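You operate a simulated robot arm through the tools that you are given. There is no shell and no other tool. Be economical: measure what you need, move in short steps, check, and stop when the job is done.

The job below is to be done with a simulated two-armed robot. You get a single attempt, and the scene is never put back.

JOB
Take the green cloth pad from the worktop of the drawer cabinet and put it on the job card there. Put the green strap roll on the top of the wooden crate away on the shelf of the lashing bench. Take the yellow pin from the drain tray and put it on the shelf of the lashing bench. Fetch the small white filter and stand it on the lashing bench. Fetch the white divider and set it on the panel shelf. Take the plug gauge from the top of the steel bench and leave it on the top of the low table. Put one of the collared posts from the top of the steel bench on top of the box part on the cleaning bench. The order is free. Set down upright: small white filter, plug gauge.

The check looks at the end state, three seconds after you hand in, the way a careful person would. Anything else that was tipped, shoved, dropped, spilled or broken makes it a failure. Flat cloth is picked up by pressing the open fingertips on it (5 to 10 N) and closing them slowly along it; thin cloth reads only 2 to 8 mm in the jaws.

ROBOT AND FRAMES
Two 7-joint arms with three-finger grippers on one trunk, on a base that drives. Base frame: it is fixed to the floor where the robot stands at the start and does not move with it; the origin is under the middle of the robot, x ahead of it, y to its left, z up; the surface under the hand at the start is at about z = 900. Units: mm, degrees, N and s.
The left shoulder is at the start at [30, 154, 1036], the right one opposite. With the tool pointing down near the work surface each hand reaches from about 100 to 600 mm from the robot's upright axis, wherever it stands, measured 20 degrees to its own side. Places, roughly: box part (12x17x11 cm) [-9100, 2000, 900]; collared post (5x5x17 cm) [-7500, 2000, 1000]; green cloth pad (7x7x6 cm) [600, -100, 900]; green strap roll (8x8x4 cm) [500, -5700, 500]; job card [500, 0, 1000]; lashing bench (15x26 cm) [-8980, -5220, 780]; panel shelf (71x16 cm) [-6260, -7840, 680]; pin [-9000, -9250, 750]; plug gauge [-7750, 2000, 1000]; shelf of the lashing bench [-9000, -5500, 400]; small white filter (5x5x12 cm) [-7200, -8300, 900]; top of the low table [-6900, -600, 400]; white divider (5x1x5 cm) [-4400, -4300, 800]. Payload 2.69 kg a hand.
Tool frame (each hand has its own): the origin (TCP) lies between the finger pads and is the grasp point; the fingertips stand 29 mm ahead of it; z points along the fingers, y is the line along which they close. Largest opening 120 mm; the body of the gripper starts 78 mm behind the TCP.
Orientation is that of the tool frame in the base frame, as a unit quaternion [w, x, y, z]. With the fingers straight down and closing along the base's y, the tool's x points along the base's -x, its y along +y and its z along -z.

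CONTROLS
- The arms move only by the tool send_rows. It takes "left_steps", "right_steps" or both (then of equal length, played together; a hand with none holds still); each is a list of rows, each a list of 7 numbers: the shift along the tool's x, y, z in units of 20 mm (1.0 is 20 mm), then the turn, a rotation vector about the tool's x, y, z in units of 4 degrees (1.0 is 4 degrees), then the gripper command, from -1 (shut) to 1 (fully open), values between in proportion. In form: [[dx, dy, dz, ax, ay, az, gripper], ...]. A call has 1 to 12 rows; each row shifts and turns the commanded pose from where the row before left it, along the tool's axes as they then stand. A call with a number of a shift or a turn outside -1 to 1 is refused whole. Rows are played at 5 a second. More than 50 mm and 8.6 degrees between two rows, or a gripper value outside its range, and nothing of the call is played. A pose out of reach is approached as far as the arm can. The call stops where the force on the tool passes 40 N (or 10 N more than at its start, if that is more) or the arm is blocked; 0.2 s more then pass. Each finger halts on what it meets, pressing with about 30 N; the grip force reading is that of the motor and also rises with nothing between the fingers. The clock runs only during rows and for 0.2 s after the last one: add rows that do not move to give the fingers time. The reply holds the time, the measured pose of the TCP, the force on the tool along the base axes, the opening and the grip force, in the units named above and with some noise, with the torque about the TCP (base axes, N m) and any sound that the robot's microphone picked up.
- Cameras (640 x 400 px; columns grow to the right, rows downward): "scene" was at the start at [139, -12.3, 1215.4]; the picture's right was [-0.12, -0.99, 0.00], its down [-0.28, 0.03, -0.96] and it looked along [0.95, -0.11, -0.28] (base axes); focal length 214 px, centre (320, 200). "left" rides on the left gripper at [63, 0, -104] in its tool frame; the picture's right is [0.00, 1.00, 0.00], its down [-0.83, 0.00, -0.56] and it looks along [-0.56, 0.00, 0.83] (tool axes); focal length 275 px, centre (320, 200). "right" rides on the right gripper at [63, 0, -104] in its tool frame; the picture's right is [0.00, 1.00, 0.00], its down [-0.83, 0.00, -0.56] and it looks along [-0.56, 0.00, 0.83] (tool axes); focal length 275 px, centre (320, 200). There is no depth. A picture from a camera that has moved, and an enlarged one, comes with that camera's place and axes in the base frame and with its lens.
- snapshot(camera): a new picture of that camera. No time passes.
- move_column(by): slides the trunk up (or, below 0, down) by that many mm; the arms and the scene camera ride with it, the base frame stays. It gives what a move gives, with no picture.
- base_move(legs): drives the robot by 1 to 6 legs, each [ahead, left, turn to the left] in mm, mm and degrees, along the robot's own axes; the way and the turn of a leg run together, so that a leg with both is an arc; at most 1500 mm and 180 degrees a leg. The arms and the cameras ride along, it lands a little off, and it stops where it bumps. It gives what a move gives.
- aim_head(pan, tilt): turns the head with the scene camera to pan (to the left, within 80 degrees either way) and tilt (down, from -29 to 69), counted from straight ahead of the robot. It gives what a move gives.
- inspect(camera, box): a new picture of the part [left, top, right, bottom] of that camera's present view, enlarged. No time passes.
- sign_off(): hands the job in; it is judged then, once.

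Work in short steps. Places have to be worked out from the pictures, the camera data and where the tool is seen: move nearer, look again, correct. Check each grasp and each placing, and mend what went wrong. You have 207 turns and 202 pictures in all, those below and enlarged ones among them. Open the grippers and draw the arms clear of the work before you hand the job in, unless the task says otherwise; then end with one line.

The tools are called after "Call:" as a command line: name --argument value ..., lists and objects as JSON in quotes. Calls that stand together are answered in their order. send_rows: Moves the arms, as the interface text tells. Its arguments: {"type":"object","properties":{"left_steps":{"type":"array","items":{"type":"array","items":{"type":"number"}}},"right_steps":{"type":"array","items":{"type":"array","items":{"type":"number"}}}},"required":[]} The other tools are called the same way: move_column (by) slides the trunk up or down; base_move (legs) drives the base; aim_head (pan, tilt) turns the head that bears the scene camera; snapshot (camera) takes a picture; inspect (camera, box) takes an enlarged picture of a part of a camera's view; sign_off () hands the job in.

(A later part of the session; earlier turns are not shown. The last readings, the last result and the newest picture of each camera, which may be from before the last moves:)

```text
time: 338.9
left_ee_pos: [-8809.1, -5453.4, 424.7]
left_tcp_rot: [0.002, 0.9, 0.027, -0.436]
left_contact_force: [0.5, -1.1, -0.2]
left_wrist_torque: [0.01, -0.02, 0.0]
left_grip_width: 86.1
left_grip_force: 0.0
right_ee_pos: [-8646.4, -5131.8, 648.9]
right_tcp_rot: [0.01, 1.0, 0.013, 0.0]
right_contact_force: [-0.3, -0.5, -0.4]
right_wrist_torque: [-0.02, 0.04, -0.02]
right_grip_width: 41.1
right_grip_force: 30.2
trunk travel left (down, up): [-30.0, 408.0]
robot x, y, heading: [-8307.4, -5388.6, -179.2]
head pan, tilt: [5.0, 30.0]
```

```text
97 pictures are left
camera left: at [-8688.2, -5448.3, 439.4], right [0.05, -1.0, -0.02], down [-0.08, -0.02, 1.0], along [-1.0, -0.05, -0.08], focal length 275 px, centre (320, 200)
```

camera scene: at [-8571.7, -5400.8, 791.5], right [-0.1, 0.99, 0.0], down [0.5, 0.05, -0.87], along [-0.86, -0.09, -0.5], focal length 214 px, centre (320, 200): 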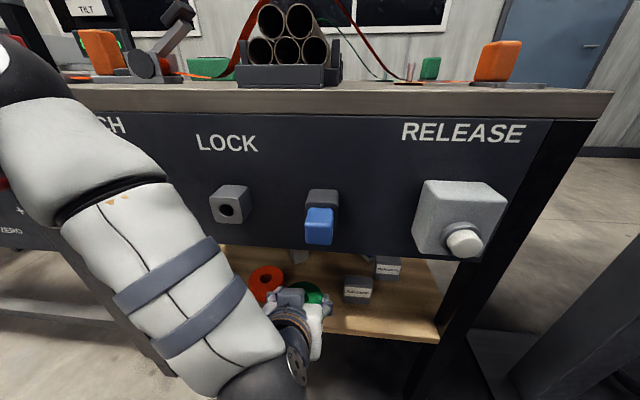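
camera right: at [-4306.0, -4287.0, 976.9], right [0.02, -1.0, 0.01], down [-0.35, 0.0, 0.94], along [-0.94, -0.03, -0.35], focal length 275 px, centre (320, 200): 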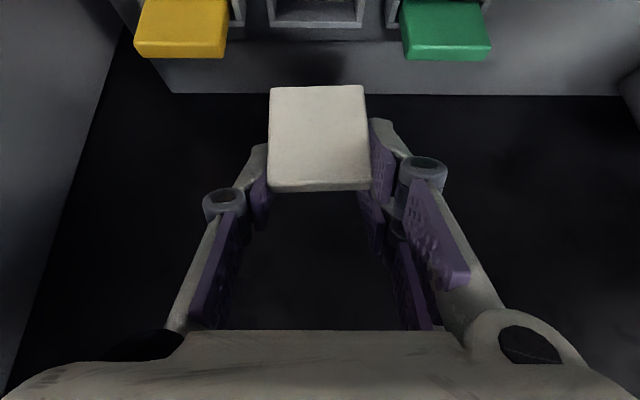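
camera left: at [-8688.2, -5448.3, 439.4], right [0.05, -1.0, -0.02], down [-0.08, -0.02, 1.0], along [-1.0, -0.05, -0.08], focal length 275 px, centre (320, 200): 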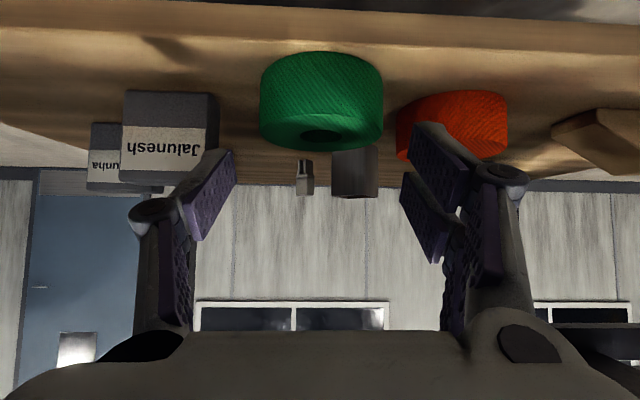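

Roll is flat on the shelf. Back off, raise the column, then level the hands.

Call:
base_move --legs '[[-400, 0, 0]]'

Call:
send_rows --left_steps '[[0, 0, 0, 0, 0.9, 0, 1], [0, 0, 0, 0, 0.9, 0, 1], [0, 0, 0, 0, 0.9, 0, 1], [0, 0, 0, 0, 0.9, 0, 1], [0, 0, 0, 0, 0.9, 0, 1], [0, 0, 0, 0, 0.9, 0, 1], [0, 0, -0.5, 0, 0.9, 0, 1], [0, 0, -0.5, 0, 0.9, 0, 1], [0, 0, -0.5, 0, 0.9, 0, 1], [0, 0, -0.5, 0, 0.9, 0, 1]]'

Call:
move_column --by 370

Call:
aim_head --pan 60 --tilt 12

Call:
snapshot --camera "scene"

```text
time: 341.3
left_ee_pos: [-8415.1, -5450.7, 424.9]
left_tcp_rot: [0.003, 0.899, 0.031, -0.436]
left_contact_force: [-0.3, 0.3, -0.8]
left_wrist_torque: [-0.02, 0.02, -0.01]
left_grip_width: 85.8
left_grip_force: 0.1
right_ee_pos: [-8255.9, -5128.5, 648.6]
right_tcp_rot: [0.011, 1.0, 0.018, -0.001]
right_contact_force: [-0.2, 0.5, -0.2]
right_wrist_torque: [0.0, -0.01, 0.01]
right_grip_width: 41.1
right_grip_force: 30.4
trunk travel left (down, up): [-30.0, 408.0]
robot x, y, heading: [-7913.1, -5380.8, -178.5]
head pan, tilt: [5.0, 30.0]
```

```text
time: 343.5
left_ee_pos: [-8399.6, -5450.8, 461.4]
left_tcp_rot: [-0.006, 0.99, 0.031, -0.136]
left_contact_force: [-1.0, 0.0, 0.4]
left_wrist_torque: [0.05, -0.02, -0.02]
left_grip_width: 119.8
left_grip_force: 0.1
right_ee_pos: [-8256.8, -5127.8, 648.3]
right_tcp_rot: [0.01, 1.0, 0.018, -0.001]
right_contact_force: [-0.1, 0.2, -0.9]
right_wrist_torque: [-0.02, -0.02, -0.02]
right_grip_width: 41.1
right_grip_force: 30.2
trunk travel left (down, up): [-30.0, 408.0]
robot x, y, heading: [-7907.7, -5378.0, -178.7]
head pan, tilt: [5.0, 30.0]
```

```text
time: 347.1
left_ee_pos: [-8399.1, -5451.0, 830.9]
left_tcp_rot: [-0.006, 0.99, 0.031, -0.136]
left_contact_force: [0.9, 1.1, -0.5]
left_wrist_torque: [-0.02, 0.0, 0.01]
left_grip_width: 120.1
left_grip_force: 0.1
right_ee_pos: [-8256.4, -5128.0, 1017.8]
right_tcp_rot: [0.011, 1.0, 0.018, 0.0]
right_contact_force: [0.4, 0.2, -0.1]
right_wrist_torque: [0.04, -0.02, 0.01]
right_grip_width: 41.0
right_grip_force: 30.7
trunk travel left (down, up): [-400.0, 38.0]
robot x, y, heading: [-7908.2, -5379.5, -178.4]
head pan, tilt: [5.0, 30.0]
```

```text
time: 348.3
left_ee_pos: [-8399.9, -5450.7, 830.8]
left_tcp_rot: [-0.006, 0.99, 0.031, -0.136]
left_contact_force: [-1.4, -0.6, -0.2]
left_wrist_torque: [0.01, -0.01, 0.02]
left_grip_width: 120.1
left_grip_force: 0.0
right_ee_pos: [-8256.7, -5128.3, 1019.3]
right_tcp_rot: [0.01, 1.0, 0.018, 0.0]
right_contact_force: [-0.4, 0.3, -0.4]
right_wrist_torque: [0.0, -0.01, 0.0]
right_grip_width: 41.0
right_grip_force: 30.1
trunk travel left (down, up): [-400.0, 38.0]
robot x, y, heading: [-7907.3, -5381.4, -178.5]
head pan, tilt: [60.0, 12.0]
```

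```text
96 pictures are left
camera scene: at [-7998.7, -5463.8, 1222.7], right [-0.88, 0.48, 0.0], down [0.1, 0.18, -0.98], along [-0.47, -0.86, -0.21], focal length 214 px, centre (320, 200)
```

scene: 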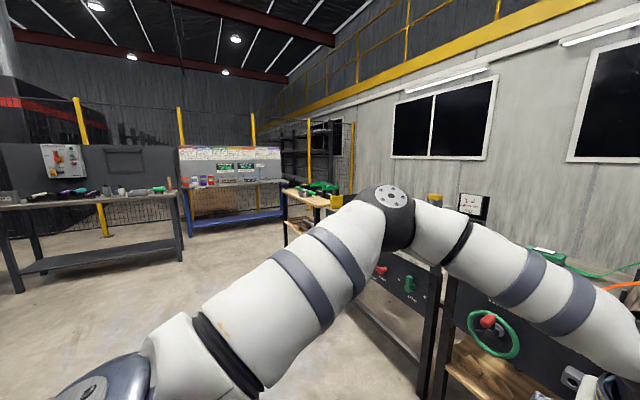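

Turn to face south and look over the southern benches.

Call:
base_move --legs '[[0, 0, 88.5], [700, 200, 0]]'

Call:
aim_head --pan 35 --tilt 12

Call:
snapshot --camera "scene"

```text
time: 352.1
left_ee_pos: [-7900.8, -5875.7, 829.2]
left_tcp_rot: [0.085, 0.722, 0.678, -0.105]
left_contact_force: [-0.5, 0.3, -0.3]
left_wrist_torque: [0.0, 0.0, -0.02]
left_grip_width: 120.0
left_grip_force: 0.0
right_ee_pos: [-8202.6, -5697.5, 1018.0]
right_tcp_rot: [0.008, 0.738, 0.675, 0.009]
right_contact_force: [-0.7, -0.4, -0.3]
right_wrist_torque: [0.03, 0.01, -0.05]
right_grip_width: 41.3
right_grip_force: 30.3
trunk travel left (down, up): [-400.0, 38.0]
robot x, y, heading: [-7910.6, -5381.2, -95.4]
head pan, tilt: [60.0, 12.0]
stopped in leg 1: the robot was blocked; the commanded pose is now the measured one
```

```text
time: 353.0
left_ee_pos: [-7900.1, -5876.8, 828.1]
left_tcp_rot: [0.085, 0.722, 0.679, -0.104]
left_contact_force: [1.1, 0.2, 0.1]
left_wrist_torque: [0.04, -0.02, 0.02]
left_grip_width: 119.9
left_grip_force: 0.0
right_ee_pos: [-8202.6, -5697.7, 1017.0]
right_tcp_rot: [0.009, 0.737, 0.676, 0.008]
right_contact_force: [-0.6, 0.5, 0.2]
right_wrist_torque: [0.0, 0.02, 0.01]
right_grip_width: 41.4
right_grip_force: 30.6
trunk travel left (down, up): [-400.0, 38.0]
robot x, y, heading: [-7913.9, -5380.1, -95.4]
head pan, tilt: [35.0, 12.0]
```

```text
95 pictures are left
camera scene: at [-7868.8, -5512.7, 1222.2], right [-0.87, -0.49, 0.0], down [-0.1, 0.18, -0.98], along [0.48, -0.85, -0.21], focal length 214 px, centre (320, 200)
```

scene: 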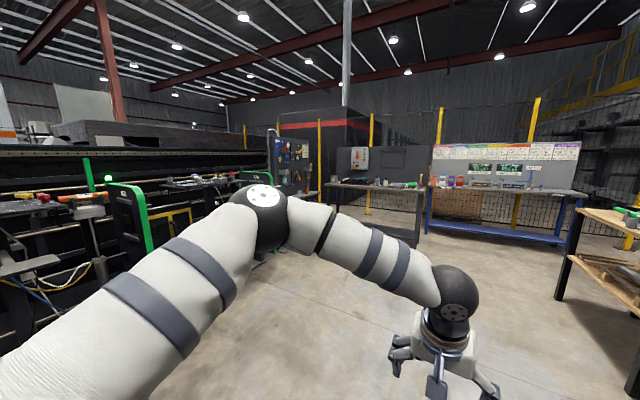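

Left elbow is near the line; shift west 200, then go south.

Call:
base_move --legs '[[0, -220, 0], [0, 0, 5.4], [1400, 60, 0]]'

Call:
aim_head --pan 40 --tilt 15

Call:
snapshot --camera "scene"

```text
time: 353.6
left_ee_pos: [-7901.7, -5875.5, 829.5]
left_tcp_rot: [0.085, 0.722, 0.678, -0.105]
left_contact_force: [0.1, 0.8, 0.6]
left_wrist_torque: [-0.01, 0.02, 0.04]
left_grip_width: 120.0
left_grip_force: 0.0
right_ee_pos: [-8203.1, -5697.5, 1019.1]
right_tcp_rot: [0.008, 0.737, 0.676, 0.008]
right_contact_force: [0.0, -0.6, -0.1]
right_wrist_torque: [0.0, -0.01, -0.03]
right_grip_width: 41.2
right_grip_force: 29.7
trunk travel left (down, up): [-400.0, 38.0]
robot x, y, heading: [-7909.8, -5381.1, -95.4]
head pan, tilt: [35.0, 12.0]
stopped in leg 1: the robot was blocked; the commanded pose is now the measured one
```

```text
time: 354.3
left_ee_pos: [-7901.2, -5876.7, 829.7]
left_tcp_rot: [0.086, 0.722, 0.679, -0.104]
left_contact_force: [0.6, 0.1, 0.3]
left_wrist_torque: [-0.01, -0.02, -0.01]
left_grip_width: 119.7
left_grip_force: 0.0
right_ee_pos: [-8202.3, -5697.1, 1017.9]
right_tcp_rot: [0.008, 0.737, 0.675, 0.009]
right_contact_force: [0.0, 1.8, -0.4]
right_wrist_torque: [-0.01, -0.03, -0.01]
right_grip_width: 41.1
right_grip_force: 30.2
trunk travel left (down, up): [-400.0, 38.0]
robot x, y, heading: [-7907.3, -5382.0, -95.6]
head pan, tilt: [40.0, 15.0]
```

```text
94 pictures are left
camera scene: at [-7862.2, -5508.0, 1217.5], right [-0.83, -0.56, 0.0], down [-0.15, 0.22, -0.97], along [0.55, -0.8, -0.26], focal length 214 px, centre (320, 200)
```

scene: 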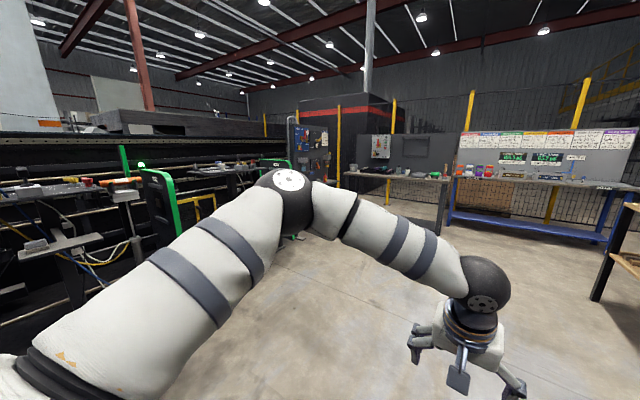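

Still blocked; look to the sides to see the contact.

Call:
aim_head --pan 79 --tilt 40

Call:
snapshot --camera "scene"

Call:
aim_head --pan -79 --tilt 35

Call:
snapshot --camera "scene"

```text
time: 355.4
left_ee_pos: [-7900.9, -5877.7, 829.9]
left_tcp_rot: [0.086, 0.722, 0.679, -0.105]
left_contact_force: [0.6, -0.6, -0.6]
left_wrist_torque: [-0.02, 0.04, -0.04]
left_grip_width: 119.9
left_grip_force: 0.2
right_ee_pos: [-8202.3, -5696.7, 1017.8]
right_tcp_rot: [0.008, 0.737, 0.676, 0.009]
right_contact_force: [0.2, -1.0, -0.3]
right_wrist_torque: [-0.01, 0.0, 0.01]
right_grip_width: 41.0
right_grip_force: 29.9
trunk travel left (down, up): [-400.0, 38.0]
robot x, y, heading: [-7909.0, -5380.8, -95.7]
head pan, tilt: [79.0, 40.0]
```

```text
93 pictures are left
camera scene: at [-7833.5, -5455.1, 1178.2], right [-0.29, -0.96, 0.0], down [-0.61, 0.19, -0.77], along [0.73, -0.22, -0.64], focal length 214 px, centre (320, 200)
```

scene: 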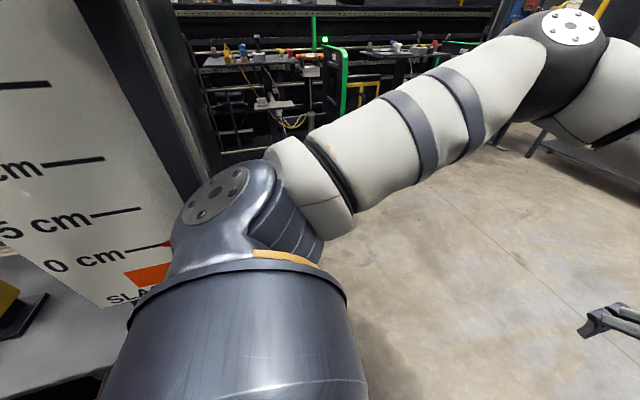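

```text
time: 357.8
left_ee_pos: [-7900.6, -5877.3, 828.3]
left_tcp_rot: [0.085, 0.722, 0.679, -0.105]
left_contact_force: [0.3, 0.1, 0.4]
left_wrist_torque: [-0.01, -0.02, -0.02]
left_grip_width: 120.2
left_grip_force: 0.0
right_ee_pos: [-8202.7, -5697.7, 1016.6]
right_tcp_rot: [0.008, 0.738, 0.675, 0.009]
right_contact_force: [0.3, 0.7, -0.4]
right_wrist_torque: [-0.01, 0.01, -0.01]
right_grip_width: 41.3
right_grip_force: 30.2
trunk travel left (down, up): [-400.0, 38.0]
robot x, y, heading: [-7912.2, -5379.1, -95.7]
head pan, tilt: [-79.0, 35.0]
```

```text
92 pictures are left
camera scene: at [-8002.7, -5439.2, 1185.5], right [-0.09, 1.0, 0.0], down [0.57, 0.06, -0.82], along [-0.81, -0.08, -0.57], focal length 214 px, centre (320, 200)
```

scene: 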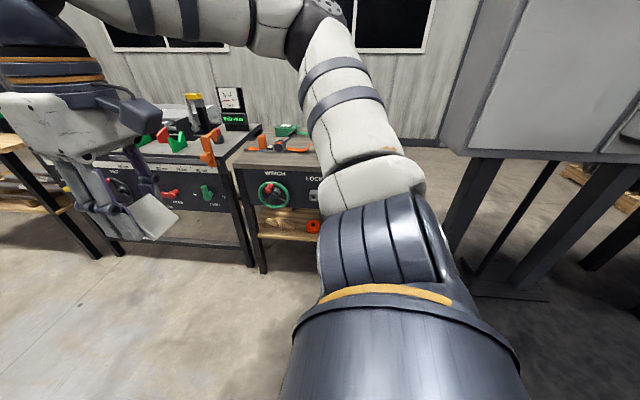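

The left shoulder is against a "SLACK" gauge board behind-left. Rotate back slightly, then drive forward away from it.

Call:
base_move --legs '[[60, -20, -3]]'

Call:
base_move --legs '[[500, -100, 0]]'

```text
time: 358.8
left_ee_pos: [-7954.4, -5931.1, 829.5]
left_tcp_rot: [0.083, 0.74, 0.659, -0.108]
left_contact_force: [0.2, -0.6, -0.4]
left_wrist_torque: [-0.01, -0.01, -0.02]
left_grip_width: 120.3
left_grip_force: 0.1
right_ee_pos: [-8247.0, -5734.9, 1019.0]
right_tcp_rot: [0.008, 0.755, 0.656, 0.008]
right_contact_force: [-0.7, 0.4, -0.2]
right_wrist_torque: [0.05, -0.03, 0.02]
right_grip_width: 41.4
right_grip_force: 29.9
trunk travel left (down, up): [-400.0, 38.0]
robot x, y, heading: [-7937.3, -5435.4, -98.7]
head pan, tilt: [-79.0, 35.0]
```

```text
time: 361.8
left_ee_pos: [-8126.1, -6406.1, 831.3]
left_tcp_rot: [0.084, 0.738, 0.66, -0.109]
left_contact_force: [0.3, -0.5, 0.3]
left_wrist_torque: [0.02, 0.02, 0.0]
left_grip_width: 119.9
left_grip_force: 0.0
right_ee_pos: [-8418.0, -6210.3, 1018.9]
right_tcp_rot: [0.008, 0.754, 0.657, 0.006]
right_contact_force: [0.3, -0.2, -0.9]
right_wrist_torque: [0.0, -0.01, 0.01]
right_grip_width: 40.9
right_grip_force: 29.8
trunk travel left (down, up): [-400.0, 38.0]
robot x, y, heading: [-8113.5, -5907.9, -98.5]
head pan, tilt: [-79.0, 35.0]
```

Head south to y≈-7300, then look toward the panel.

Call:
base_move --legs '[[0, 0, 8.5], [1300, 300, 0]]'

Call:
aim_head --pan 60 --tilt 15

Call:
snapshot --camera "scene"

```text
time: 369.0
left_ee_pos: [-7711.6, -7683.6, 830.9]
left_tcp_rot: [0.093, 0.676, 0.724, -0.1]
left_contact_force: [-0.9, -0.9, -0.7]
left_wrist_torque: [-0.02, 0.0, 0.0]
left_grip_width: 120.0
left_grip_force: 0.1
right_ee_pos: [-8033.9, -7544.9, 1018.7]
right_tcp_rot: [0.009, 0.691, 0.723, 0.007]
right_contact_force: [0.8, -0.4, 0.1]
right_wrist_torque: [-0.02, 0.0, 0.03]
right_grip_width: 41.3
right_grip_force: 30.0
trunk travel left (down, up): [-400.0, 38.0]
robot x, y, heading: [-7785.2, -7194.7, -88.0]
head pan, tilt: [-79.0, 35.0]
```

```text
time: 371.2
left_ee_pos: [-7711.5, -7684.3, 830.5]
left_tcp_rot: [0.093, 0.676, 0.724, -0.101]
left_contact_force: [-0.4, 0.2, 0.1]
left_wrist_torque: [0.02, -0.02, 0.0]
left_grip_width: 120.2
left_grip_force: 0.2
right_ee_pos: [-8034.3, -7544.7, 1019.1]
right_tcp_rot: [0.009, 0.691, 0.723, 0.008]
right_contact_force: [0.2, 0.8, -0.2]
right_wrist_torque: [0.01, 0.01, -0.01]
right_grip_width: 41.3
right_grip_force: 29.9
trunk travel left (down, up): [-400.0, 38.0]
robot x, y, heading: [-7787.7, -7193.5, -88.3]
head pan, tilt: [60.0, 15.0]
```

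```text
91 pictures are left
camera scene: at [-7701.6, -7286.7, 1217.8], right [-0.47, -0.88, 0.0], down [-0.23, 0.12, -0.97], along [0.85, -0.45, -0.26], focal length 214 px, centre (320, 200)
```

scene: 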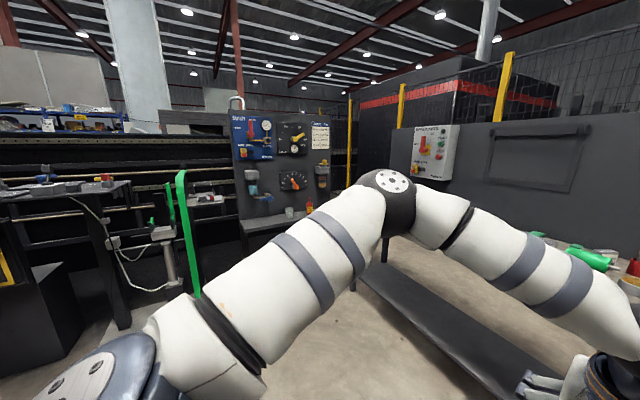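

Zoom on the panel shelf.

Call:
inspect --camera "scene" --box '[220, 100, 350, 250]'

```text
2.67 times, centred on (285, 175) of scene
camera zoom: at [-7701.6, -7286.7, 1217.8], right [-0.47, -0.88, 0.0], down [-0.23, 0.12, -0.97], along [0.85, -0.45, -0.26], focal length 572 px, centre (413, 267)
```

zoom: 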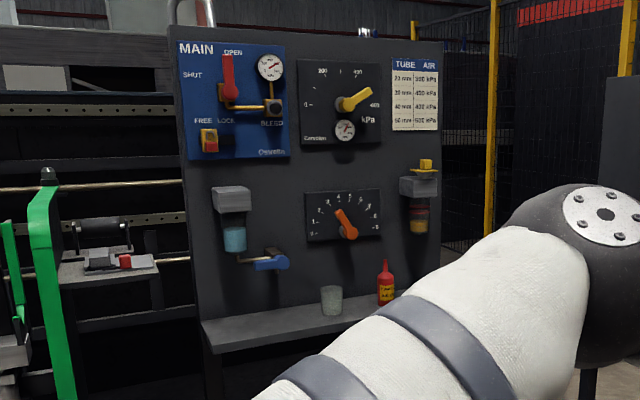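

Free spot at the shelf's left part ≈[-6345,-7500]; hanging bowls above, so I'll use the tilted hand again. Turn east and approach.

Call:
base_move --legs '[[0, 0, 88.3], [700, -150, 0]]'

Call:
send_rows --left_steps '[[0, 0, -1, 0, 0, 0, 1], [0, 0, -1, 0, 0, 0, 1], [0, 0, -1, 0, 0, 0, 1], [0, 0, -1, 0, 0, 0, 1], [0, 0, -1, 0, 0, 0, 1], [0, 0, -1, 0, 0, 0, 1], [0.5, 0, -1, 0, 0.5, 0, 1], [0.5, 0, -1, 0, 0.5, 0, 1], [0.5, 0, -1, 0, 0.5, 0, 1]]' --right_steps '[[0.3, 0, 0.3, 0, -1, 0, -0.6], [0.3, 0, 0.3, 0, -1, 0, -0.6], [0.3, 0, 0.3, 0, -1, 0, -0.6], [0.3, 0, 0.3, 0, -1, 0, -0.6], [0.3, 0, 0.3, 0, -1, 0, -0.6], [0.3, 0, 0.3, 0, -1, 0, -0.6], [0.3, 0, 0.3, 0, -1, 0, -0.6], [0.3, 0, 0.3, 0, -1, 0, -0.6], [0.3, 0, 0.3, 0, -1, 0, -0.6]]'

Call:
aim_head --pan -12 --tilt 25

Call:
snapshot --camera "scene"

Call:
snapshot --camera "right"

```text
time: 378.8
left_ee_pos: [-6608.1, -7277.0, 830.9]
left_tcp_rot: [0.137, -0.024, 0.99, -0.008]
left_contact_force: [0.2, -1.4, 0.3]
left_wrist_torque: [-0.02, 0.0, 0.02]
left_grip_width: 120.0
left_grip_force: 0.2
right_ee_pos: [-6754.1, -7597.7, 1019.1]
right_tcp_rot: [0.001, -0.011, 1.0, 0.01]
right_contact_force: [-0.1, -0.7, 0.1]
right_wrist_torque: [0.01, 0.01, 0.0]
right_grip_width: 41.2
right_grip_force: 29.8
trunk travel left (down, up): [-400.0, 38.0]
robot x, y, heading: [-7100.3, -7341.3, 0.5]
head pan, tilt: [60.0, 15.0]
```

```text
time: 380.8
left_ee_pos: [-6684.9, -7277.0, 998.8]
left_tcp_rot: [0.085, -0.024, 0.996, -0.007]
left_contact_force: [0.1, -0.3, 0.7]
left_wrist_torque: [-0.03, 0.02, 0.02]
left_grip_width: 120.0
left_grip_force: 0.1
right_ee_pos: [-6751.2, -7607.4, 981.6]
right_tcp_rot: [0.31, -0.007, 0.951, 0.015]
right_contact_force: [-0.5, 0.7, 0.0]
right_wrist_torque: [0.04, 0.0, 0.0]
right_grip_width: 41.3
right_grip_force: 30.2
right hand out of reach, approached as far as the arm can: row 7, 8, 9
trunk travel left (down, up): [-400.0, 38.0]
robot x, y, heading: [-7096.3, -7341.1, 0.4]
head pan, tilt: [60.0, 15.0]
```

```text
time: 382.3
left_ee_pos: [-6685.1, -7278.1, 998.2]
left_tcp_rot: [0.085, -0.022, 0.996, -0.01]
left_contact_force: [0.0, 0.2, -0.1]
left_wrist_torque: [-0.01, -0.01, 0.04]
left_grip_width: 120.2
left_grip_force: 0.1
right_ee_pos: [-6749.6, -7606.1, 981.6]
right_tcp_rot: [0.309, -0.007, 0.951, 0.013]
right_contact_force: [0.3, -0.5, 0.2]
right_wrist_torque: [-0.02, 0.05, 0.02]
right_grip_width: 41.6
right_grip_force: 30.3
trunk travel left (down, up): [-400.0, 38.0]
robot x, y, heading: [-7096.1, -7344.4, 0.7]
head pan, tilt: [-12.0, 25.0]
```

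```text
89 pictures are left
camera scene: at [-6961.4, -7359.6, 1201.6], right [-0.2, -0.98, 0.0], down [-0.41, 0.08, -0.91], along [0.89, -0.18, -0.42], focal length 214 px, centre (320, 200)
```

scene: 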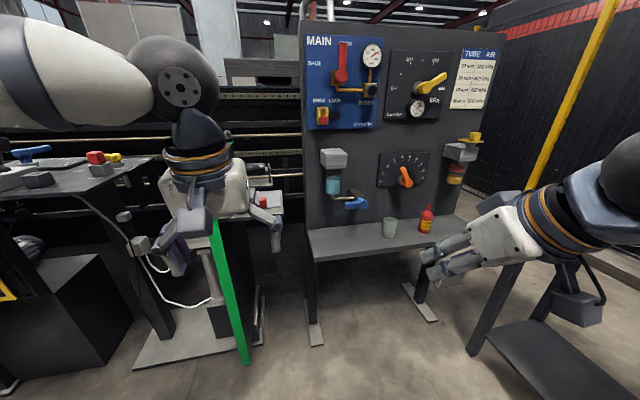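

```text
88 pictures are left
camera right: at [-6863.7, -7609.8, 1027.6], right [-0.03, 1.0, 0.02], down [0.35, -0.01, 0.94], along [0.94, 0.03, -0.35], focal length 275 px, centre (320, 200)
```

right: 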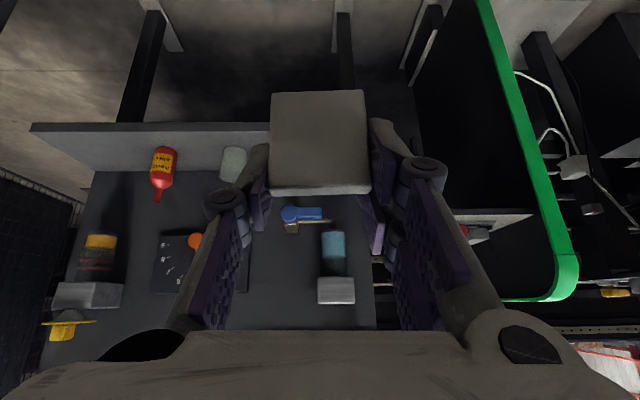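

Drive 290 ahead, slightly left, then re-look.

Call:
base_move --legs '[[290, 40, -0.6]]'

Call:
snapshot --camera "right"

Call:
snapshot --camera "scene"

```text
time: 384.3
left_ee_pos: [-6394.7, -7240.6, 997.8]
left_tcp_rot: [0.086, -0.017, 0.996, -0.009]
left_contact_force: [0.0, 0.3, 0.5]
left_wrist_torque: [0.0, 0.02, -0.01]
left_grip_width: 119.9
left_grip_force: 0.0
right_ee_pos: [-6462.7, -7568.5, 982.2]
right_tcp_rot: [0.309, -0.002, 0.951, 0.012]
right_contact_force: [-0.4, -0.2, -0.7]
right_wrist_torque: [0.0, 0.03, 0.03]
right_grip_width: 41.0
right_grip_force: 30.2
trunk travel left (down, up): [-400.0, 38.0]
robot x, y, heading: [-6810.6, -7301.3, 0.1]
head pan, tilt: [-12.0, 25.0]
```

```text
87 pictures are left
camera right: at [-6576.4, -7570.6, 1027.6], right [-0.02, 1.0, 0.02], down [0.35, -0.01, 0.94], along [0.94, 0.02, -0.35], focal length 275 px, centre (320, 200)
```

right: 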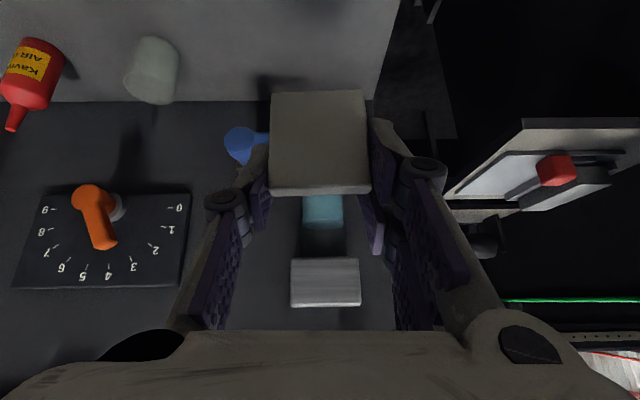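

```text
86 pictures are left
camera scene: at [-6671.5, -7319.4, 1201.6], right [-0.21, -0.98, 0.0], down [-0.41, 0.09, -0.91], along [0.89, -0.19, -0.42], focal length 214 px, centre (320, 200)
```

scene: 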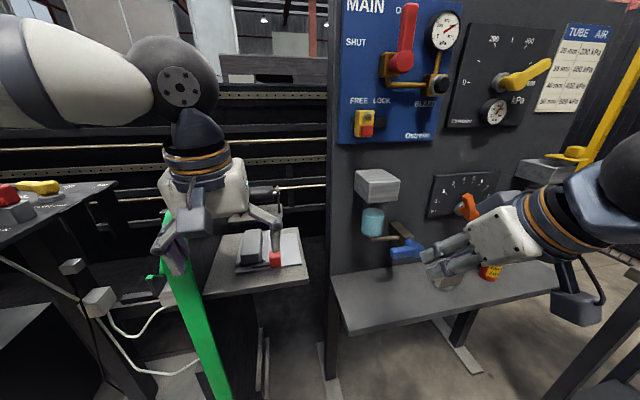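

Advance along the finger direction toward a hover point above the shelf's left end.

Call:
send_rows --right_steps '[[-0.1, 0.4, 0.8, 0, 0, 0, -0.6], [-0.1, 0.4, 0.8, 0, 0, 0, -0.6], [-0.1, 0.4, 0.9, 0, 0, 0, -0.6], [-0.1, 0.4, 0.9, 0, 0, 0, -0.6], [-0.1, 0.4, 1, 0, 0, 0, -0.6], [-0.1, 0.4, 1, 0, 0, 0, -0.6], [-0.1, 0.25, 1, 0, 0, 0, -0.6], [-0.1, 0, 1, 0, 0, 0, -0.6], [-0.1, 0, 1, 0, 0, 0, -0.6], [-0.1, 0, 1, 0, 0, 0, -0.6], [-0.1, 0, 1, 0, 0, 0, -0.6]]'

Call:
snapshot --camera "right"

Call:
snapshot --camera "scene"

```text
time: 386.7
left_ee_pos: [-6393.6, -7240.6, 998.6]
left_tcp_rot: [0.087, -0.017, 0.996, -0.009]
left_contact_force: [0.0, 0.0, -0.3]
left_wrist_torque: [0.01, 0.0, 0.01]
left_grip_width: 120.0
left_grip_force: 0.0
right_ee_pos: [-6325.5, -7510.1, 825.6]
right_tcp_rot: [0.309, -0.001, 0.951, 0.011]
right_contact_force: [-0.9, 0.1, -0.6]
right_wrist_torque: [0.05, -0.02, 0.0]
right_grip_width: 41.3
right_grip_force: 30.2
trunk travel left (down, up): [-400.0, 38.0]
robot x, y, heading: [-6810.2, -7298.7, 0.3]
head pan, tilt: [-12.0, 25.0]
```

```text
85 pictures are left
camera right: at [-6438.3, -7512.3, 871.1], right [-0.01, 1.0, 0.02], down [0.35, -0.01, 0.94], along [0.94, 0.02, -0.34], focal length 275 px, centre (320, 200)
```

right: 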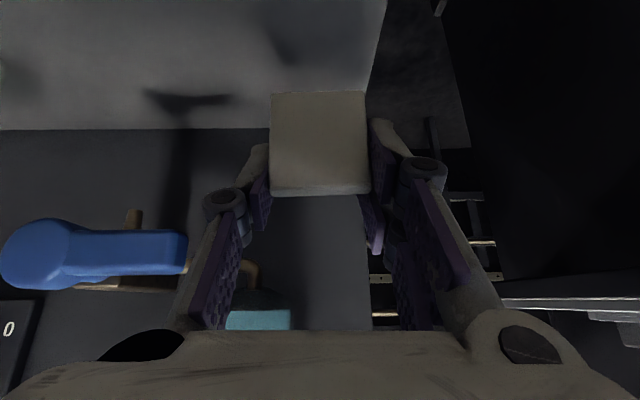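

```text
84 pictures are left
camera scene: at [-6671.5, -7319.5, 1201.6], right [-0.21, -0.98, 0.0], down [-0.41, 0.09, -0.91], along [0.89, -0.19, -0.42], focal length 214 px, centre (320, 200)
```

scene: 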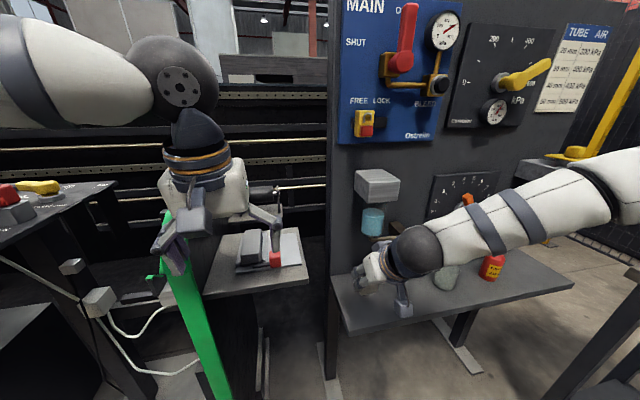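

Continue to just above the shelf.

Call:
send_rows --right_steps '[[0.1, 0, 0.95, 0, 0, 0, -0.6], [0.1, 0, 0.95, 0, 0, 0, -0.6], [0.1, 0, 0.95, 0, 0, 0, -0.6], [0.2, 0, 0.95, 0, 0, 0, -0.6], [0.2, 0, 0.6, 0, 0, 0, -0.6]]'

Call:
snapshot --camera "right"

Call:
inspect --camera "scene" --box '[310, 190, 510, 340]'

```text
time: 387.9
left_ee_pos: [-6394.2, -7239.9, 999.1]
left_tcp_rot: [0.085, -0.017, 0.996, -0.009]
left_contact_force: [0.2, 1.0, -0.2]
left_wrist_torque: [-0.01, -0.01, -0.01]
left_grip_width: 120.0
left_grip_force: 0.0
right_ee_pos: [-6283.8, -7507.7, 750.0]
right_tcp_rot: [0.309, -0.002, 0.951, 0.012]
right_contact_force: [-0.1, 0.3, 0.1]
right_wrist_torque: [0.02, 0.02, 0.0]
right_grip_width: 41.2
right_grip_force: 30.1
trunk travel left (down, up): [-400.0, 38.0]
robot x, y, heading: [-6805.3, -7297.8, 0.2]
head pan, tilt: [-12.0, 25.0]
```

```text
83 pictures are left
camera right: at [-6396.1, -7509.7, 794.8], right [-0.01, 1.0, 0.02], down [0.35, -0.01, 0.94], along [0.94, 0.02, -0.34], focal length 275 px, centre (320, 200)
```

right: 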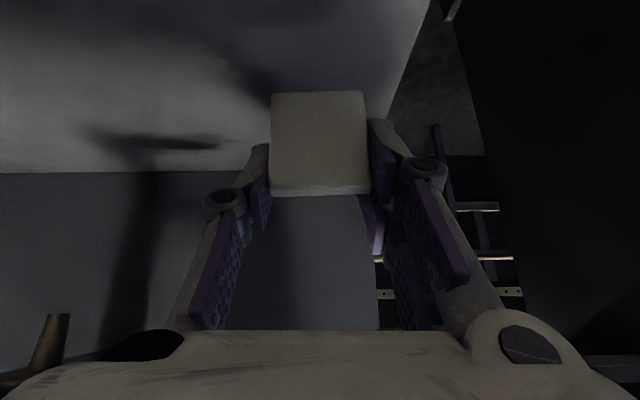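

```text
2.67 times, centred on (410, 265) of scene
camera zoom: at [-6671.5, -7319.5, 1201.6], right [-0.21, -0.98, 0.0], down [-0.41, 0.09, -0.91], along [0.89, -0.19, -0.42], focal length 572 px, centre (80, 27)
```

zoom: 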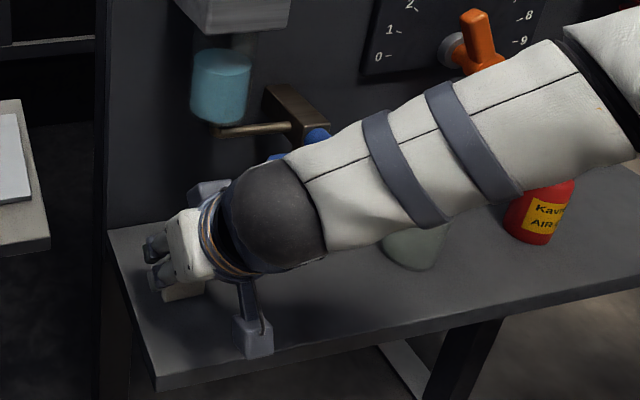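

Shelf is at z≈680. Lower straight down in 5 mm steps to contact (expected TCP z≈725).

Call:
send_rows --right_steps '[[0.147, 0, 0.2, 0, 0, 0, -0.6], [0.147, 0, 0.2, 0, 0, 0, -0.6], [0.147, 0, 0.2, 0, 0, 0, -0.6], [0.1, 0, 0.14, 0, 0, 0, -0.6], [0.1, 0, 0.14, 0, 0, 0, -0.6], [0.08, 0, 0.1, 0, 0, 0, -0.6], [0.08, 0, 0.1, 0, 0, 0, -0.6]]'

Call:
snapshot --camera "right"

```text
time: 389.5
left_ee_pos: [-6394.7, -7239.3, 1001.3]
left_tcp_rot: [0.087, -0.018, 0.996, -0.009]
left_contact_force: [0.6, 0.1, -0.5]
left_wrist_torque: [-0.05, 0.0, 0.01]
left_grip_width: 119.8
left_grip_force: 0.0
right_ee_pos: [-6283.4, -7506.5, 725.6]
right_tcp_rot: [0.314, -0.002, 0.949, 0.012]
right_contact_force: [-0.4, -2.6, 24.1]
right_wrist_torque: [0.15, 0.12, 0.03]
right_grip_width: 41.4
right_grip_force: 29.9
trunk travel left (down, up): [-400.0, 38.0]
robot x, y, heading: [-6809.4, -7305.7, 0.0]
head pan, tilt: [-12.0, 25.0]
```

```text
81 pictures are left
camera right: at [-6396.8, -7509.3, 769.9], right [-0.02, 1.0, 0.02], down [0.34, -0.01, 0.94], along [0.94, 0.02, -0.34], focal length 275 px, centre (320, 200)
```

right: 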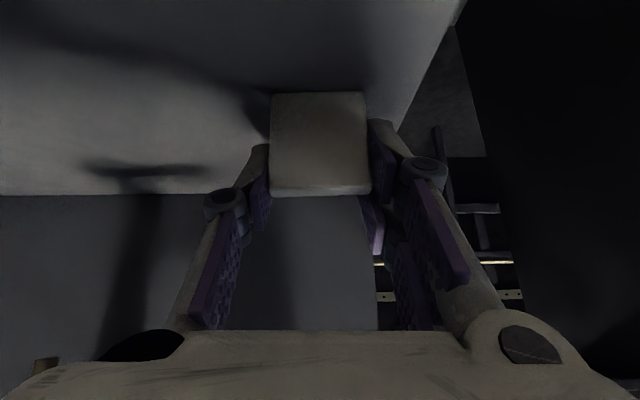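

Touching down at the expected height. Relieve, open, and withdraw along the fingers.

Call:
send_rows --right_steps '[[-0.05, 0, -0.07, 0, 0, 0, -0.6], [0, 0, 0, 0, 0, 0, -0.25], [0, 0, 0, 0, 0, 0, -0.1], [0, 0, 0, 0, 0, 0, 0.1], [0, 0, 0, 0, 0, 0, 0.2], [0, 0, -0.5, 0, 0, 0, 0.2], [0, 0, -1, 0, 0, 0, 0.2], [0, 0, -1, 0, 0, 0, 0.2], [0, 0, -1, 0, 0, 0, 0.2]]'

Call:
snapshot --camera "right"

```text
time: 391.5
left_ee_pos: [-6394.0, -7240.4, 998.7]
left_tcp_rot: [0.086, -0.017, 0.996, -0.009]
left_contact_force: [-0.2, 0.0, -0.6]
left_wrist_torque: [0.0, -0.03, 0.0]
left_grip_width: 119.9
left_grip_force: 0.0
right_ee_pos: [-6325.1, -7509.0, 778.9]
right_tcp_rot: [0.309, -0.003, 0.951, 0.013]
right_contact_force: [-0.5, -0.3, -0.1]
right_wrist_torque: [0.01, 0.01, -0.02]
right_grip_width: 72.1
right_grip_force: 0.1
trunk travel left (down, up): [-400.0, 38.0]
robot x, y, heading: [-6807.7, -7298.3, 0.1]
head pan, tilt: [-12.0, 25.0]
```

```text
80 pictures are left
camera right: at [-6438.4, -7511.6, 824.8], right [-0.02, 1.0, 0.02], down [0.35, -0.01, 0.94], along [0.94, 0.02, -0.35], focal length 275 px, centre (320, 200)
```

right: 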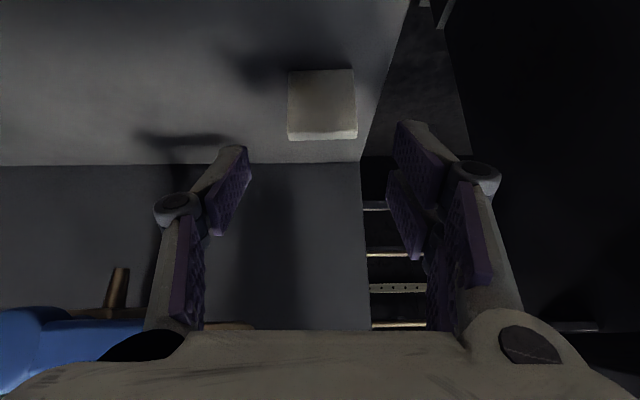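

Divider stands upright on the shelf. Back off, level the right hand, and turn toward the filter table.

Call:
base_move --legs '[[-400, 0, 0]]'

Call:
send_rows --right_steps '[[0.4, 0, -1, 0, 1, 0, 1], [0.4, 0, -1, 0, 1, 0, 1], [0.4, 0, -1, 0, 1, 0, 1], [0.4, 0.2, -1, 0, 1, 0, 1], [0.4, 0.2, -1, 0, 1, 0, 1], [0.4, 0.2, -1, 0, 1, 0, 1], [0.4, 0.2, -1, 0, 1, 0, 1], [0, 0.2, -1, 0, 1, 0, 1], [0, 0.2, -1, 0, 1, 0, 1]]' --left_steps '[[0.4, 0, 0, 0, 0.27, 0, 1], [0.4, 0, 0, 0, 0.27, 0, 1], [0.4, 0, 0, 0, 0.27, 0, 1], [0.4, 0.2, 0, 0, 0.27, 0, 1], [0, 0.2, 0, 0, 0.27, 0, 1], [0, 0.2, 0, 0, 0.27, 0, 1], [0, 0.2, 0, 0, 0.27, 0, 1], [0, 0.2, 0, 0, 0.27, 0, 1], [0, 0.2, 0, 0, 0.27, 0, 1]]'

Call:
base_move --legs '[[0, 0, -90]]'

Call:
aim_head --pan 0 --tilt 18

Call:
snapshot --camera "scene"

```text
time: 394.0
left_ee_pos: [-6785.0, -7241.8, 999.1]
left_tcp_rot: [0.085, -0.012, 0.996, -0.009]
left_contact_force: [-0.4, 0.1, 0.6]
left_wrist_torque: [0.05, -0.02, 0.02]
left_grip_width: 119.8
left_grip_force: 0.1
right_ee_pos: [-6719.6, -7512.0, 779.3]
right_tcp_rot: [0.309, 0.004, 0.951, 0.01]
right_contact_force: [0.2, 0.9, -0.6]
right_wrist_torque: [-0.02, 0.01, -0.02]
right_grip_width: 71.8
right_grip_force: 0.1
trunk travel left (down, up): [-400.0, 38.0]
robot x, y, heading: [-7199.5, -7298.2, -0.3]
head pan, tilt: [-12.0, 25.0]
```

```text
time: 396.0
left_ee_pos: [-6817.2, -7218.9, 993.6]
left_tcp_rot: [0.0, -0.012, 1.0, -0.01]
left_contact_force: [-0.9, 0.3, 0.1]
left_wrist_torque: [-0.02, 0.0, -0.01]
left_grip_width: 120.1
left_grip_force: 0.0
right_ee_pos: [-6830.2, -7490.6, 922.6]
right_tcp_rot: [-0.001, -0.001, 1.0, 0.011]
right_contact_force: [-0.3, 0.2, 0.1]
right_wrist_torque: [-0.01, 0.06, 0.02]
right_grip_width: 120.0
right_grip_force: 0.0
trunk travel left (down, up): [-400.0, 38.0]
robot x, y, heading: [-7197.9, -7299.4, -0.7]
head pan, tilt: [-12.0, 25.0]
```

```text
time: 400.2
left_ee_pos: [-7133.1, -7681.1, 992.8]
left_tcp_rot: [-0.007, 0.709, 0.705, -0.007]
left_contact_force: [-1.0, -0.8, -0.3]
left_wrist_torque: [0.0, -0.01, -0.01]
left_grip_width: 120.1
left_grip_force: 0.1
right_ee_pos: [-7403.2, -7660.0, 923.3]
right_tcp_rot: [0.008, 0.717, 0.697, 0.008]
right_contact_force: [-0.2, -0.3, 0.5]
right_wrist_torque: [0.01, 0.0, -0.02]
right_grip_width: 120.1
right_grip_force: 0.1
trunk travel left (down, up): [-400.0, 38.0]
robot x, y, heading: [-7197.9, -7296.8, -92.4]
head pan, tilt: [-12.0, 25.0]
```

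```text
time: 401.0
left_ee_pos: [-7131.7, -7681.3, 992.5]
left_tcp_rot: [-0.007, 0.709, 0.705, -0.007]
left_contact_force: [-0.1, 0.7, 0.0]
left_wrist_torque: [0.0, -0.01, 0.01]
left_grip_width: 120.2
left_grip_force: 0.0
right_ee_pos: [-7402.6, -7660.4, 923.3]
right_tcp_rot: [0.009, 0.716, 0.698, 0.007]
right_contact_force: [-0.1, 0.6, -0.2]
right_wrist_torque: [0.01, 0.0, 0.04]
right_grip_width: 119.9
right_grip_force: 0.0
trunk travel left (down, up): [-400.0, 38.0]
robot x, y, heading: [-7194.5, -7296.2, -92.3]
head pan, tilt: [0.0, 18.0]
```

```text
79 pictures are left
camera scene: at [-7203.9, -7437.0, 1212.9], right [-1.0, 0.04, 0.0], down [0.01, 0.31, -0.95], along [-0.04, -0.95, -0.31], focal length 214 px, centre (320, 200)
```

scene: 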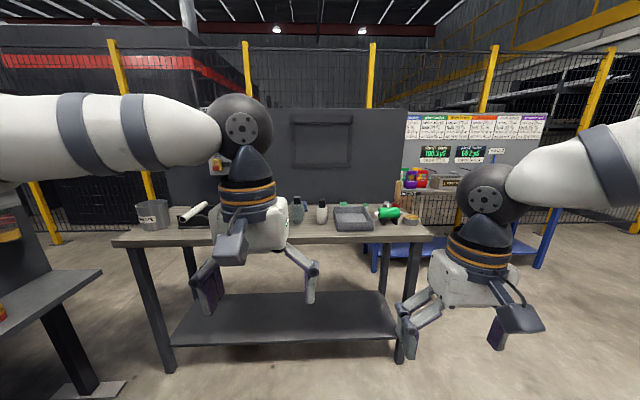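

Call:
inspect --camera "scene" --box '[260, 170, 440, 260]'

```text
3.56 times, centred on (350, 215) of scene
camera zoom: at [-7203.9, -7437.0, 1212.9], right [-1.0, 0.04, 0.0], down [0.01, 0.31, -0.95], along [-0.04, -0.95, -0.31], focal length 763 px, centre (213, 147)
```

zoom: 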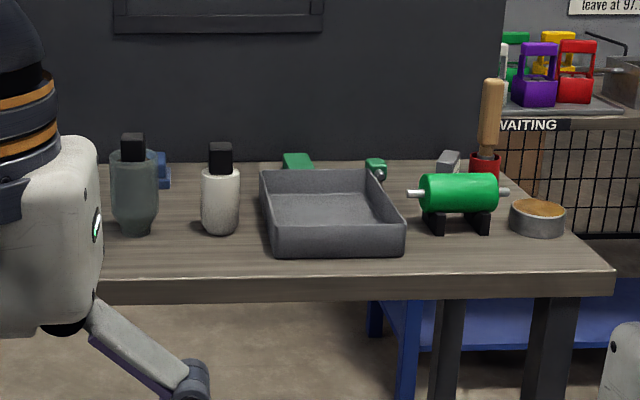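

The white filter with black cap is at ≈[-7250,-8258], standing beside a tray. Raise both hands and approach to use the right hand.

Call:
send_rows --right_steps '[[0, 0, -1, 0, 0, 0, 1], [0, 0, -1, 0, 0, 0, 1], [0, 0, -1, 0, 0, 0, 1], [0, 0, -1, 0, 0, 0, 1], [0, 0, -1, 0, 0, 0, 1], [0, 0, -1, 0, 0, 0, 1], [0, 0, -1, 0, 0, 0, 1]]' --left_steps '[[0, 0, -1, 0, 0, 0, 1], [0, 0, -1, 0, 0, 0, 1], [0, 0.5, -1, 0, 0, 0, 1], [0, 0.5, -1, 0, 0, 0, 1], [0, 0.5, -1, 0, 0, 0, 1], [0, 0.5, 0, 0, 0, 0, 1], [0, 0.5, 0, 0, 0, 0, 1]]'

Call:
base_move --legs '[[465, 113, 2.3]]'

Call:
snapshot --camera "right"

Call:
aim_head --pan -15 --tilt 25

Call:
snapshot --camera "scene"

```text
time: 402.6
left_ee_pos: [-7081.2, -7682.0, 1093.4]
left_tcp_rot: [-0.007, 0.709, 0.706, -0.007]
left_contact_force: [0.8, -0.1, -0.3]
left_wrist_torque: [-0.02, -0.02, 0.01]
left_grip_width: 120.1
left_grip_force: 0.0
right_ee_pos: [-7405.6, -7658.3, 1064.2]
right_tcp_rot: [0.007, 0.716, 0.698, 0.008]
right_contact_force: [0.4, 0.6, 0.4]
right_wrist_torque: [-0.05, -0.03, -0.02]
right_grip_width: 120.0
right_grip_force: 0.0
trunk travel left (down, up): [-400.0, 38.0]
robot x, y, heading: [-7199.7, -7296.4, -92.5]
head pan, tilt: [0.0, 18.0]
```

```text
time: 405.4
left_ee_pos: [-6949.4, -8139.2, 1092.6]
left_tcp_rot: [-0.007, 0.689, 0.725, -0.007]
left_contact_force: [0.2, 0.0, 0.4]
left_wrist_torque: [0.03, 0.03, 0.03]
left_grip_width: 120.1
left_grip_force: 0.0
right_ee_pos: [-7275.3, -8134.4, 1063.0]
right_tcp_rot: [0.007, 0.697, 0.717, 0.008]
right_contact_force: [0.2, 0.3, 0.2]
right_wrist_torque: [0.06, -0.02, -0.05]
right_grip_width: 120.2
right_grip_force: 0.0
trunk travel left (down, up): [-400.0, 38.0]
robot x, y, heading: [-7086.2, -7760.9, -88.9]
head pan, tilt: [0.0, 18.0]
```

```text
77 pictures are left
camera right: at [-7280.8, -8071.4, 1166.4], right [1.0, 0.03, 0.02], down [0.02, -0.83, 0.56], along [0.04, -0.56, -0.83], focal length 275 px, centre (320, 200)
```

right: 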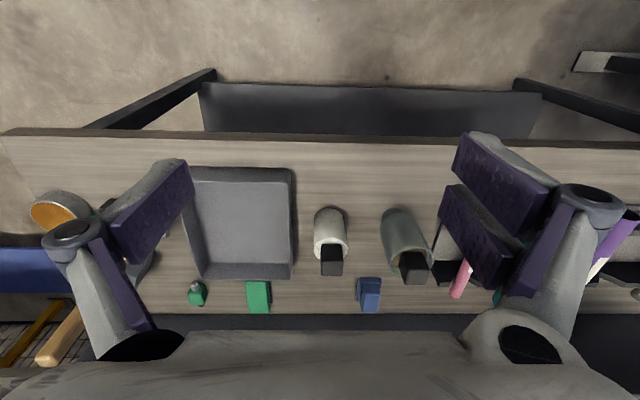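

```text
time: 406.2
left_ee_pos: [-6951.8, -8138.2, 1093.1]
left_tcp_rot: [-0.006, 0.689, 0.725, -0.007]
left_contact_force: [-0.6, -0.4, 0.0]
left_wrist_torque: [0.0, -0.01, 0.05]
left_grip_width: 120.0
left_grip_force: 0.0
right_ee_pos: [-7275.9, -8135.1, 1063.8]
right_tcp_rot: [0.008, 0.697, 0.717, 0.008]
right_contact_force: [-0.5, -0.4, 0.1]
right_wrist_torque: [-0.01, 0.03, 0.0]
right_grip_width: 120.0
right_grip_force: 0.1
trunk travel left (down, up): [-400.0, 38.0]
robot x, y, heading: [-7090.0, -7762.6, -89.1]
head pan, tilt: [-15.0, 25.0]
```

```text
76 pictures are left
camera scene: at [-7110.5, -7896.9, 1201.6], right [-0.97, 0.24, 0.0], down [0.1, 0.41, -0.91], along [-0.22, -0.88, -0.42], focal length 214 px, centre (320, 200)
```

scene: 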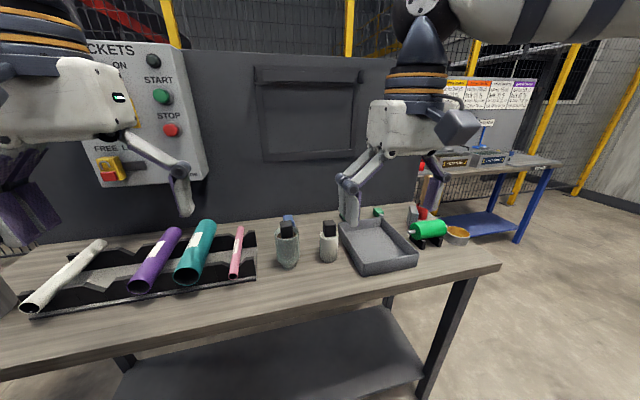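

Filter centre triangulates to ≈[-7248,-8335], table z≈800, cap top ≈930. Drive 95 closer, align above with a ~82 mm opening.

Call:
base_move --legs '[[95, 0, -1]]'

Call:
send_rows --right_steps '[[-0.88, 0.2, 0.6, 0, 0, 0, 0.37], [-0.88, 0.2, 0.6, 0, 0, 0, 0.37], [-0.88, 0.2, 0.6, 0, 0, 0, 0.37], [-0.88, 0.2, 0.6, 0, 0, 0, 0.37], [-0.88, 0.2, 0.6, 0, 0, 0, 0.37], [-0.88, 0.2, 0.6, 0, 0, 0, 0.37]]'

Call:
snapshot --camera "right"

Call:
snapshot --camera "scene"

```text
time: 407.3
left_ee_pos: [-6954.9, -8233.3, 1092.2]
left_tcp_rot: [-0.007, 0.695, 0.719, -0.007]
left_contact_force: [0.1, -0.1, -0.3]
left_wrist_torque: [0.03, -0.02, 0.02]
left_grip_width: 120.1
left_grip_force: 0.0
right_ee_pos: [-7280.9, -8224.4, 1065.1]
right_tcp_rot: [0.008, 0.703, 0.711, 0.008]
right_contact_force: [-0.6, -0.4, -0.1]
right_wrist_torque: [0.03, 0.02, 0.0]
right_grip_width: 119.8
right_grip_force: 0.0
trunk travel left (down, up): [-400.0, 38.0]
robot x, y, heading: [-7087.4, -7852.3, -90.1]
head pan, tilt: [-15.0, 25.0]
```

```text
time: 408.7
left_ee_pos: [-6955.1, -8233.3, 1091.3]
left_tcp_rot: [-0.007, 0.694, 0.72, -0.007]
left_contact_force: [-0.1, 0.4, 0.1]
left_wrist_torque: [0.02, 0.03, -0.01]
left_grip_width: 120.0
left_grip_force: 0.1
right_ee_pos: [-7253.2, -8327.8, 993.2]
right_tcp_rot: [0.008, 0.702, 0.712, 0.008]
right_contact_force: [-0.3, 0.2, -0.2]
right_wrist_torque: [0.04, 0.03, 0.01]
right_grip_width: 82.2
right_grip_force: 0.1
trunk travel left (down, up): [-400.0, 38.0]
robot x, y, heading: [-7093.2, -7853.9, -89.9]
head pan, tilt: [-15.0, 25.0]
```

```text
75 pictures are left
camera right: at [-7257.9, -8265.2, 1095.6], right [1.0, 0.02, 0.02], down [0.0, -0.83, 0.56], along [0.03, -0.56, -0.83], focal length 275 px, centre (320, 200)
```

right: 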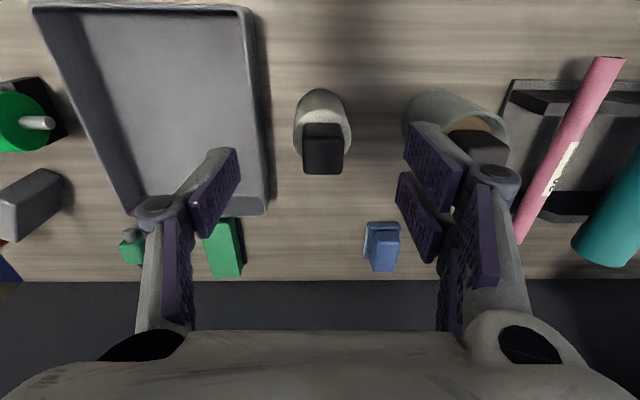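

```text
74 pictures are left
camera scene: at [-7111.6, -7988.7, 1201.5], right [-0.97, 0.26, 0.0], down [0.11, 0.41, -0.91], along [-0.23, -0.88, -0.42], focal length 214 px, centre (320, 200)
```

scene: 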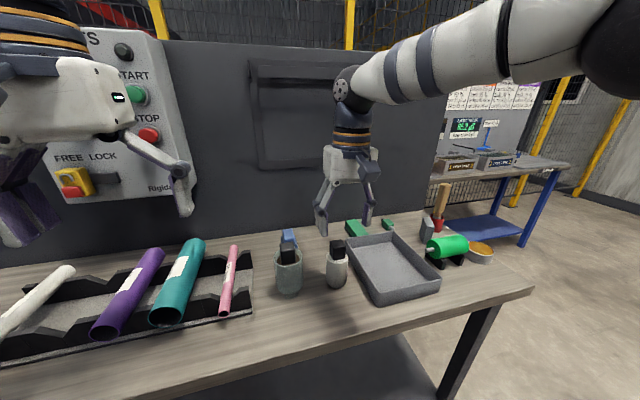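

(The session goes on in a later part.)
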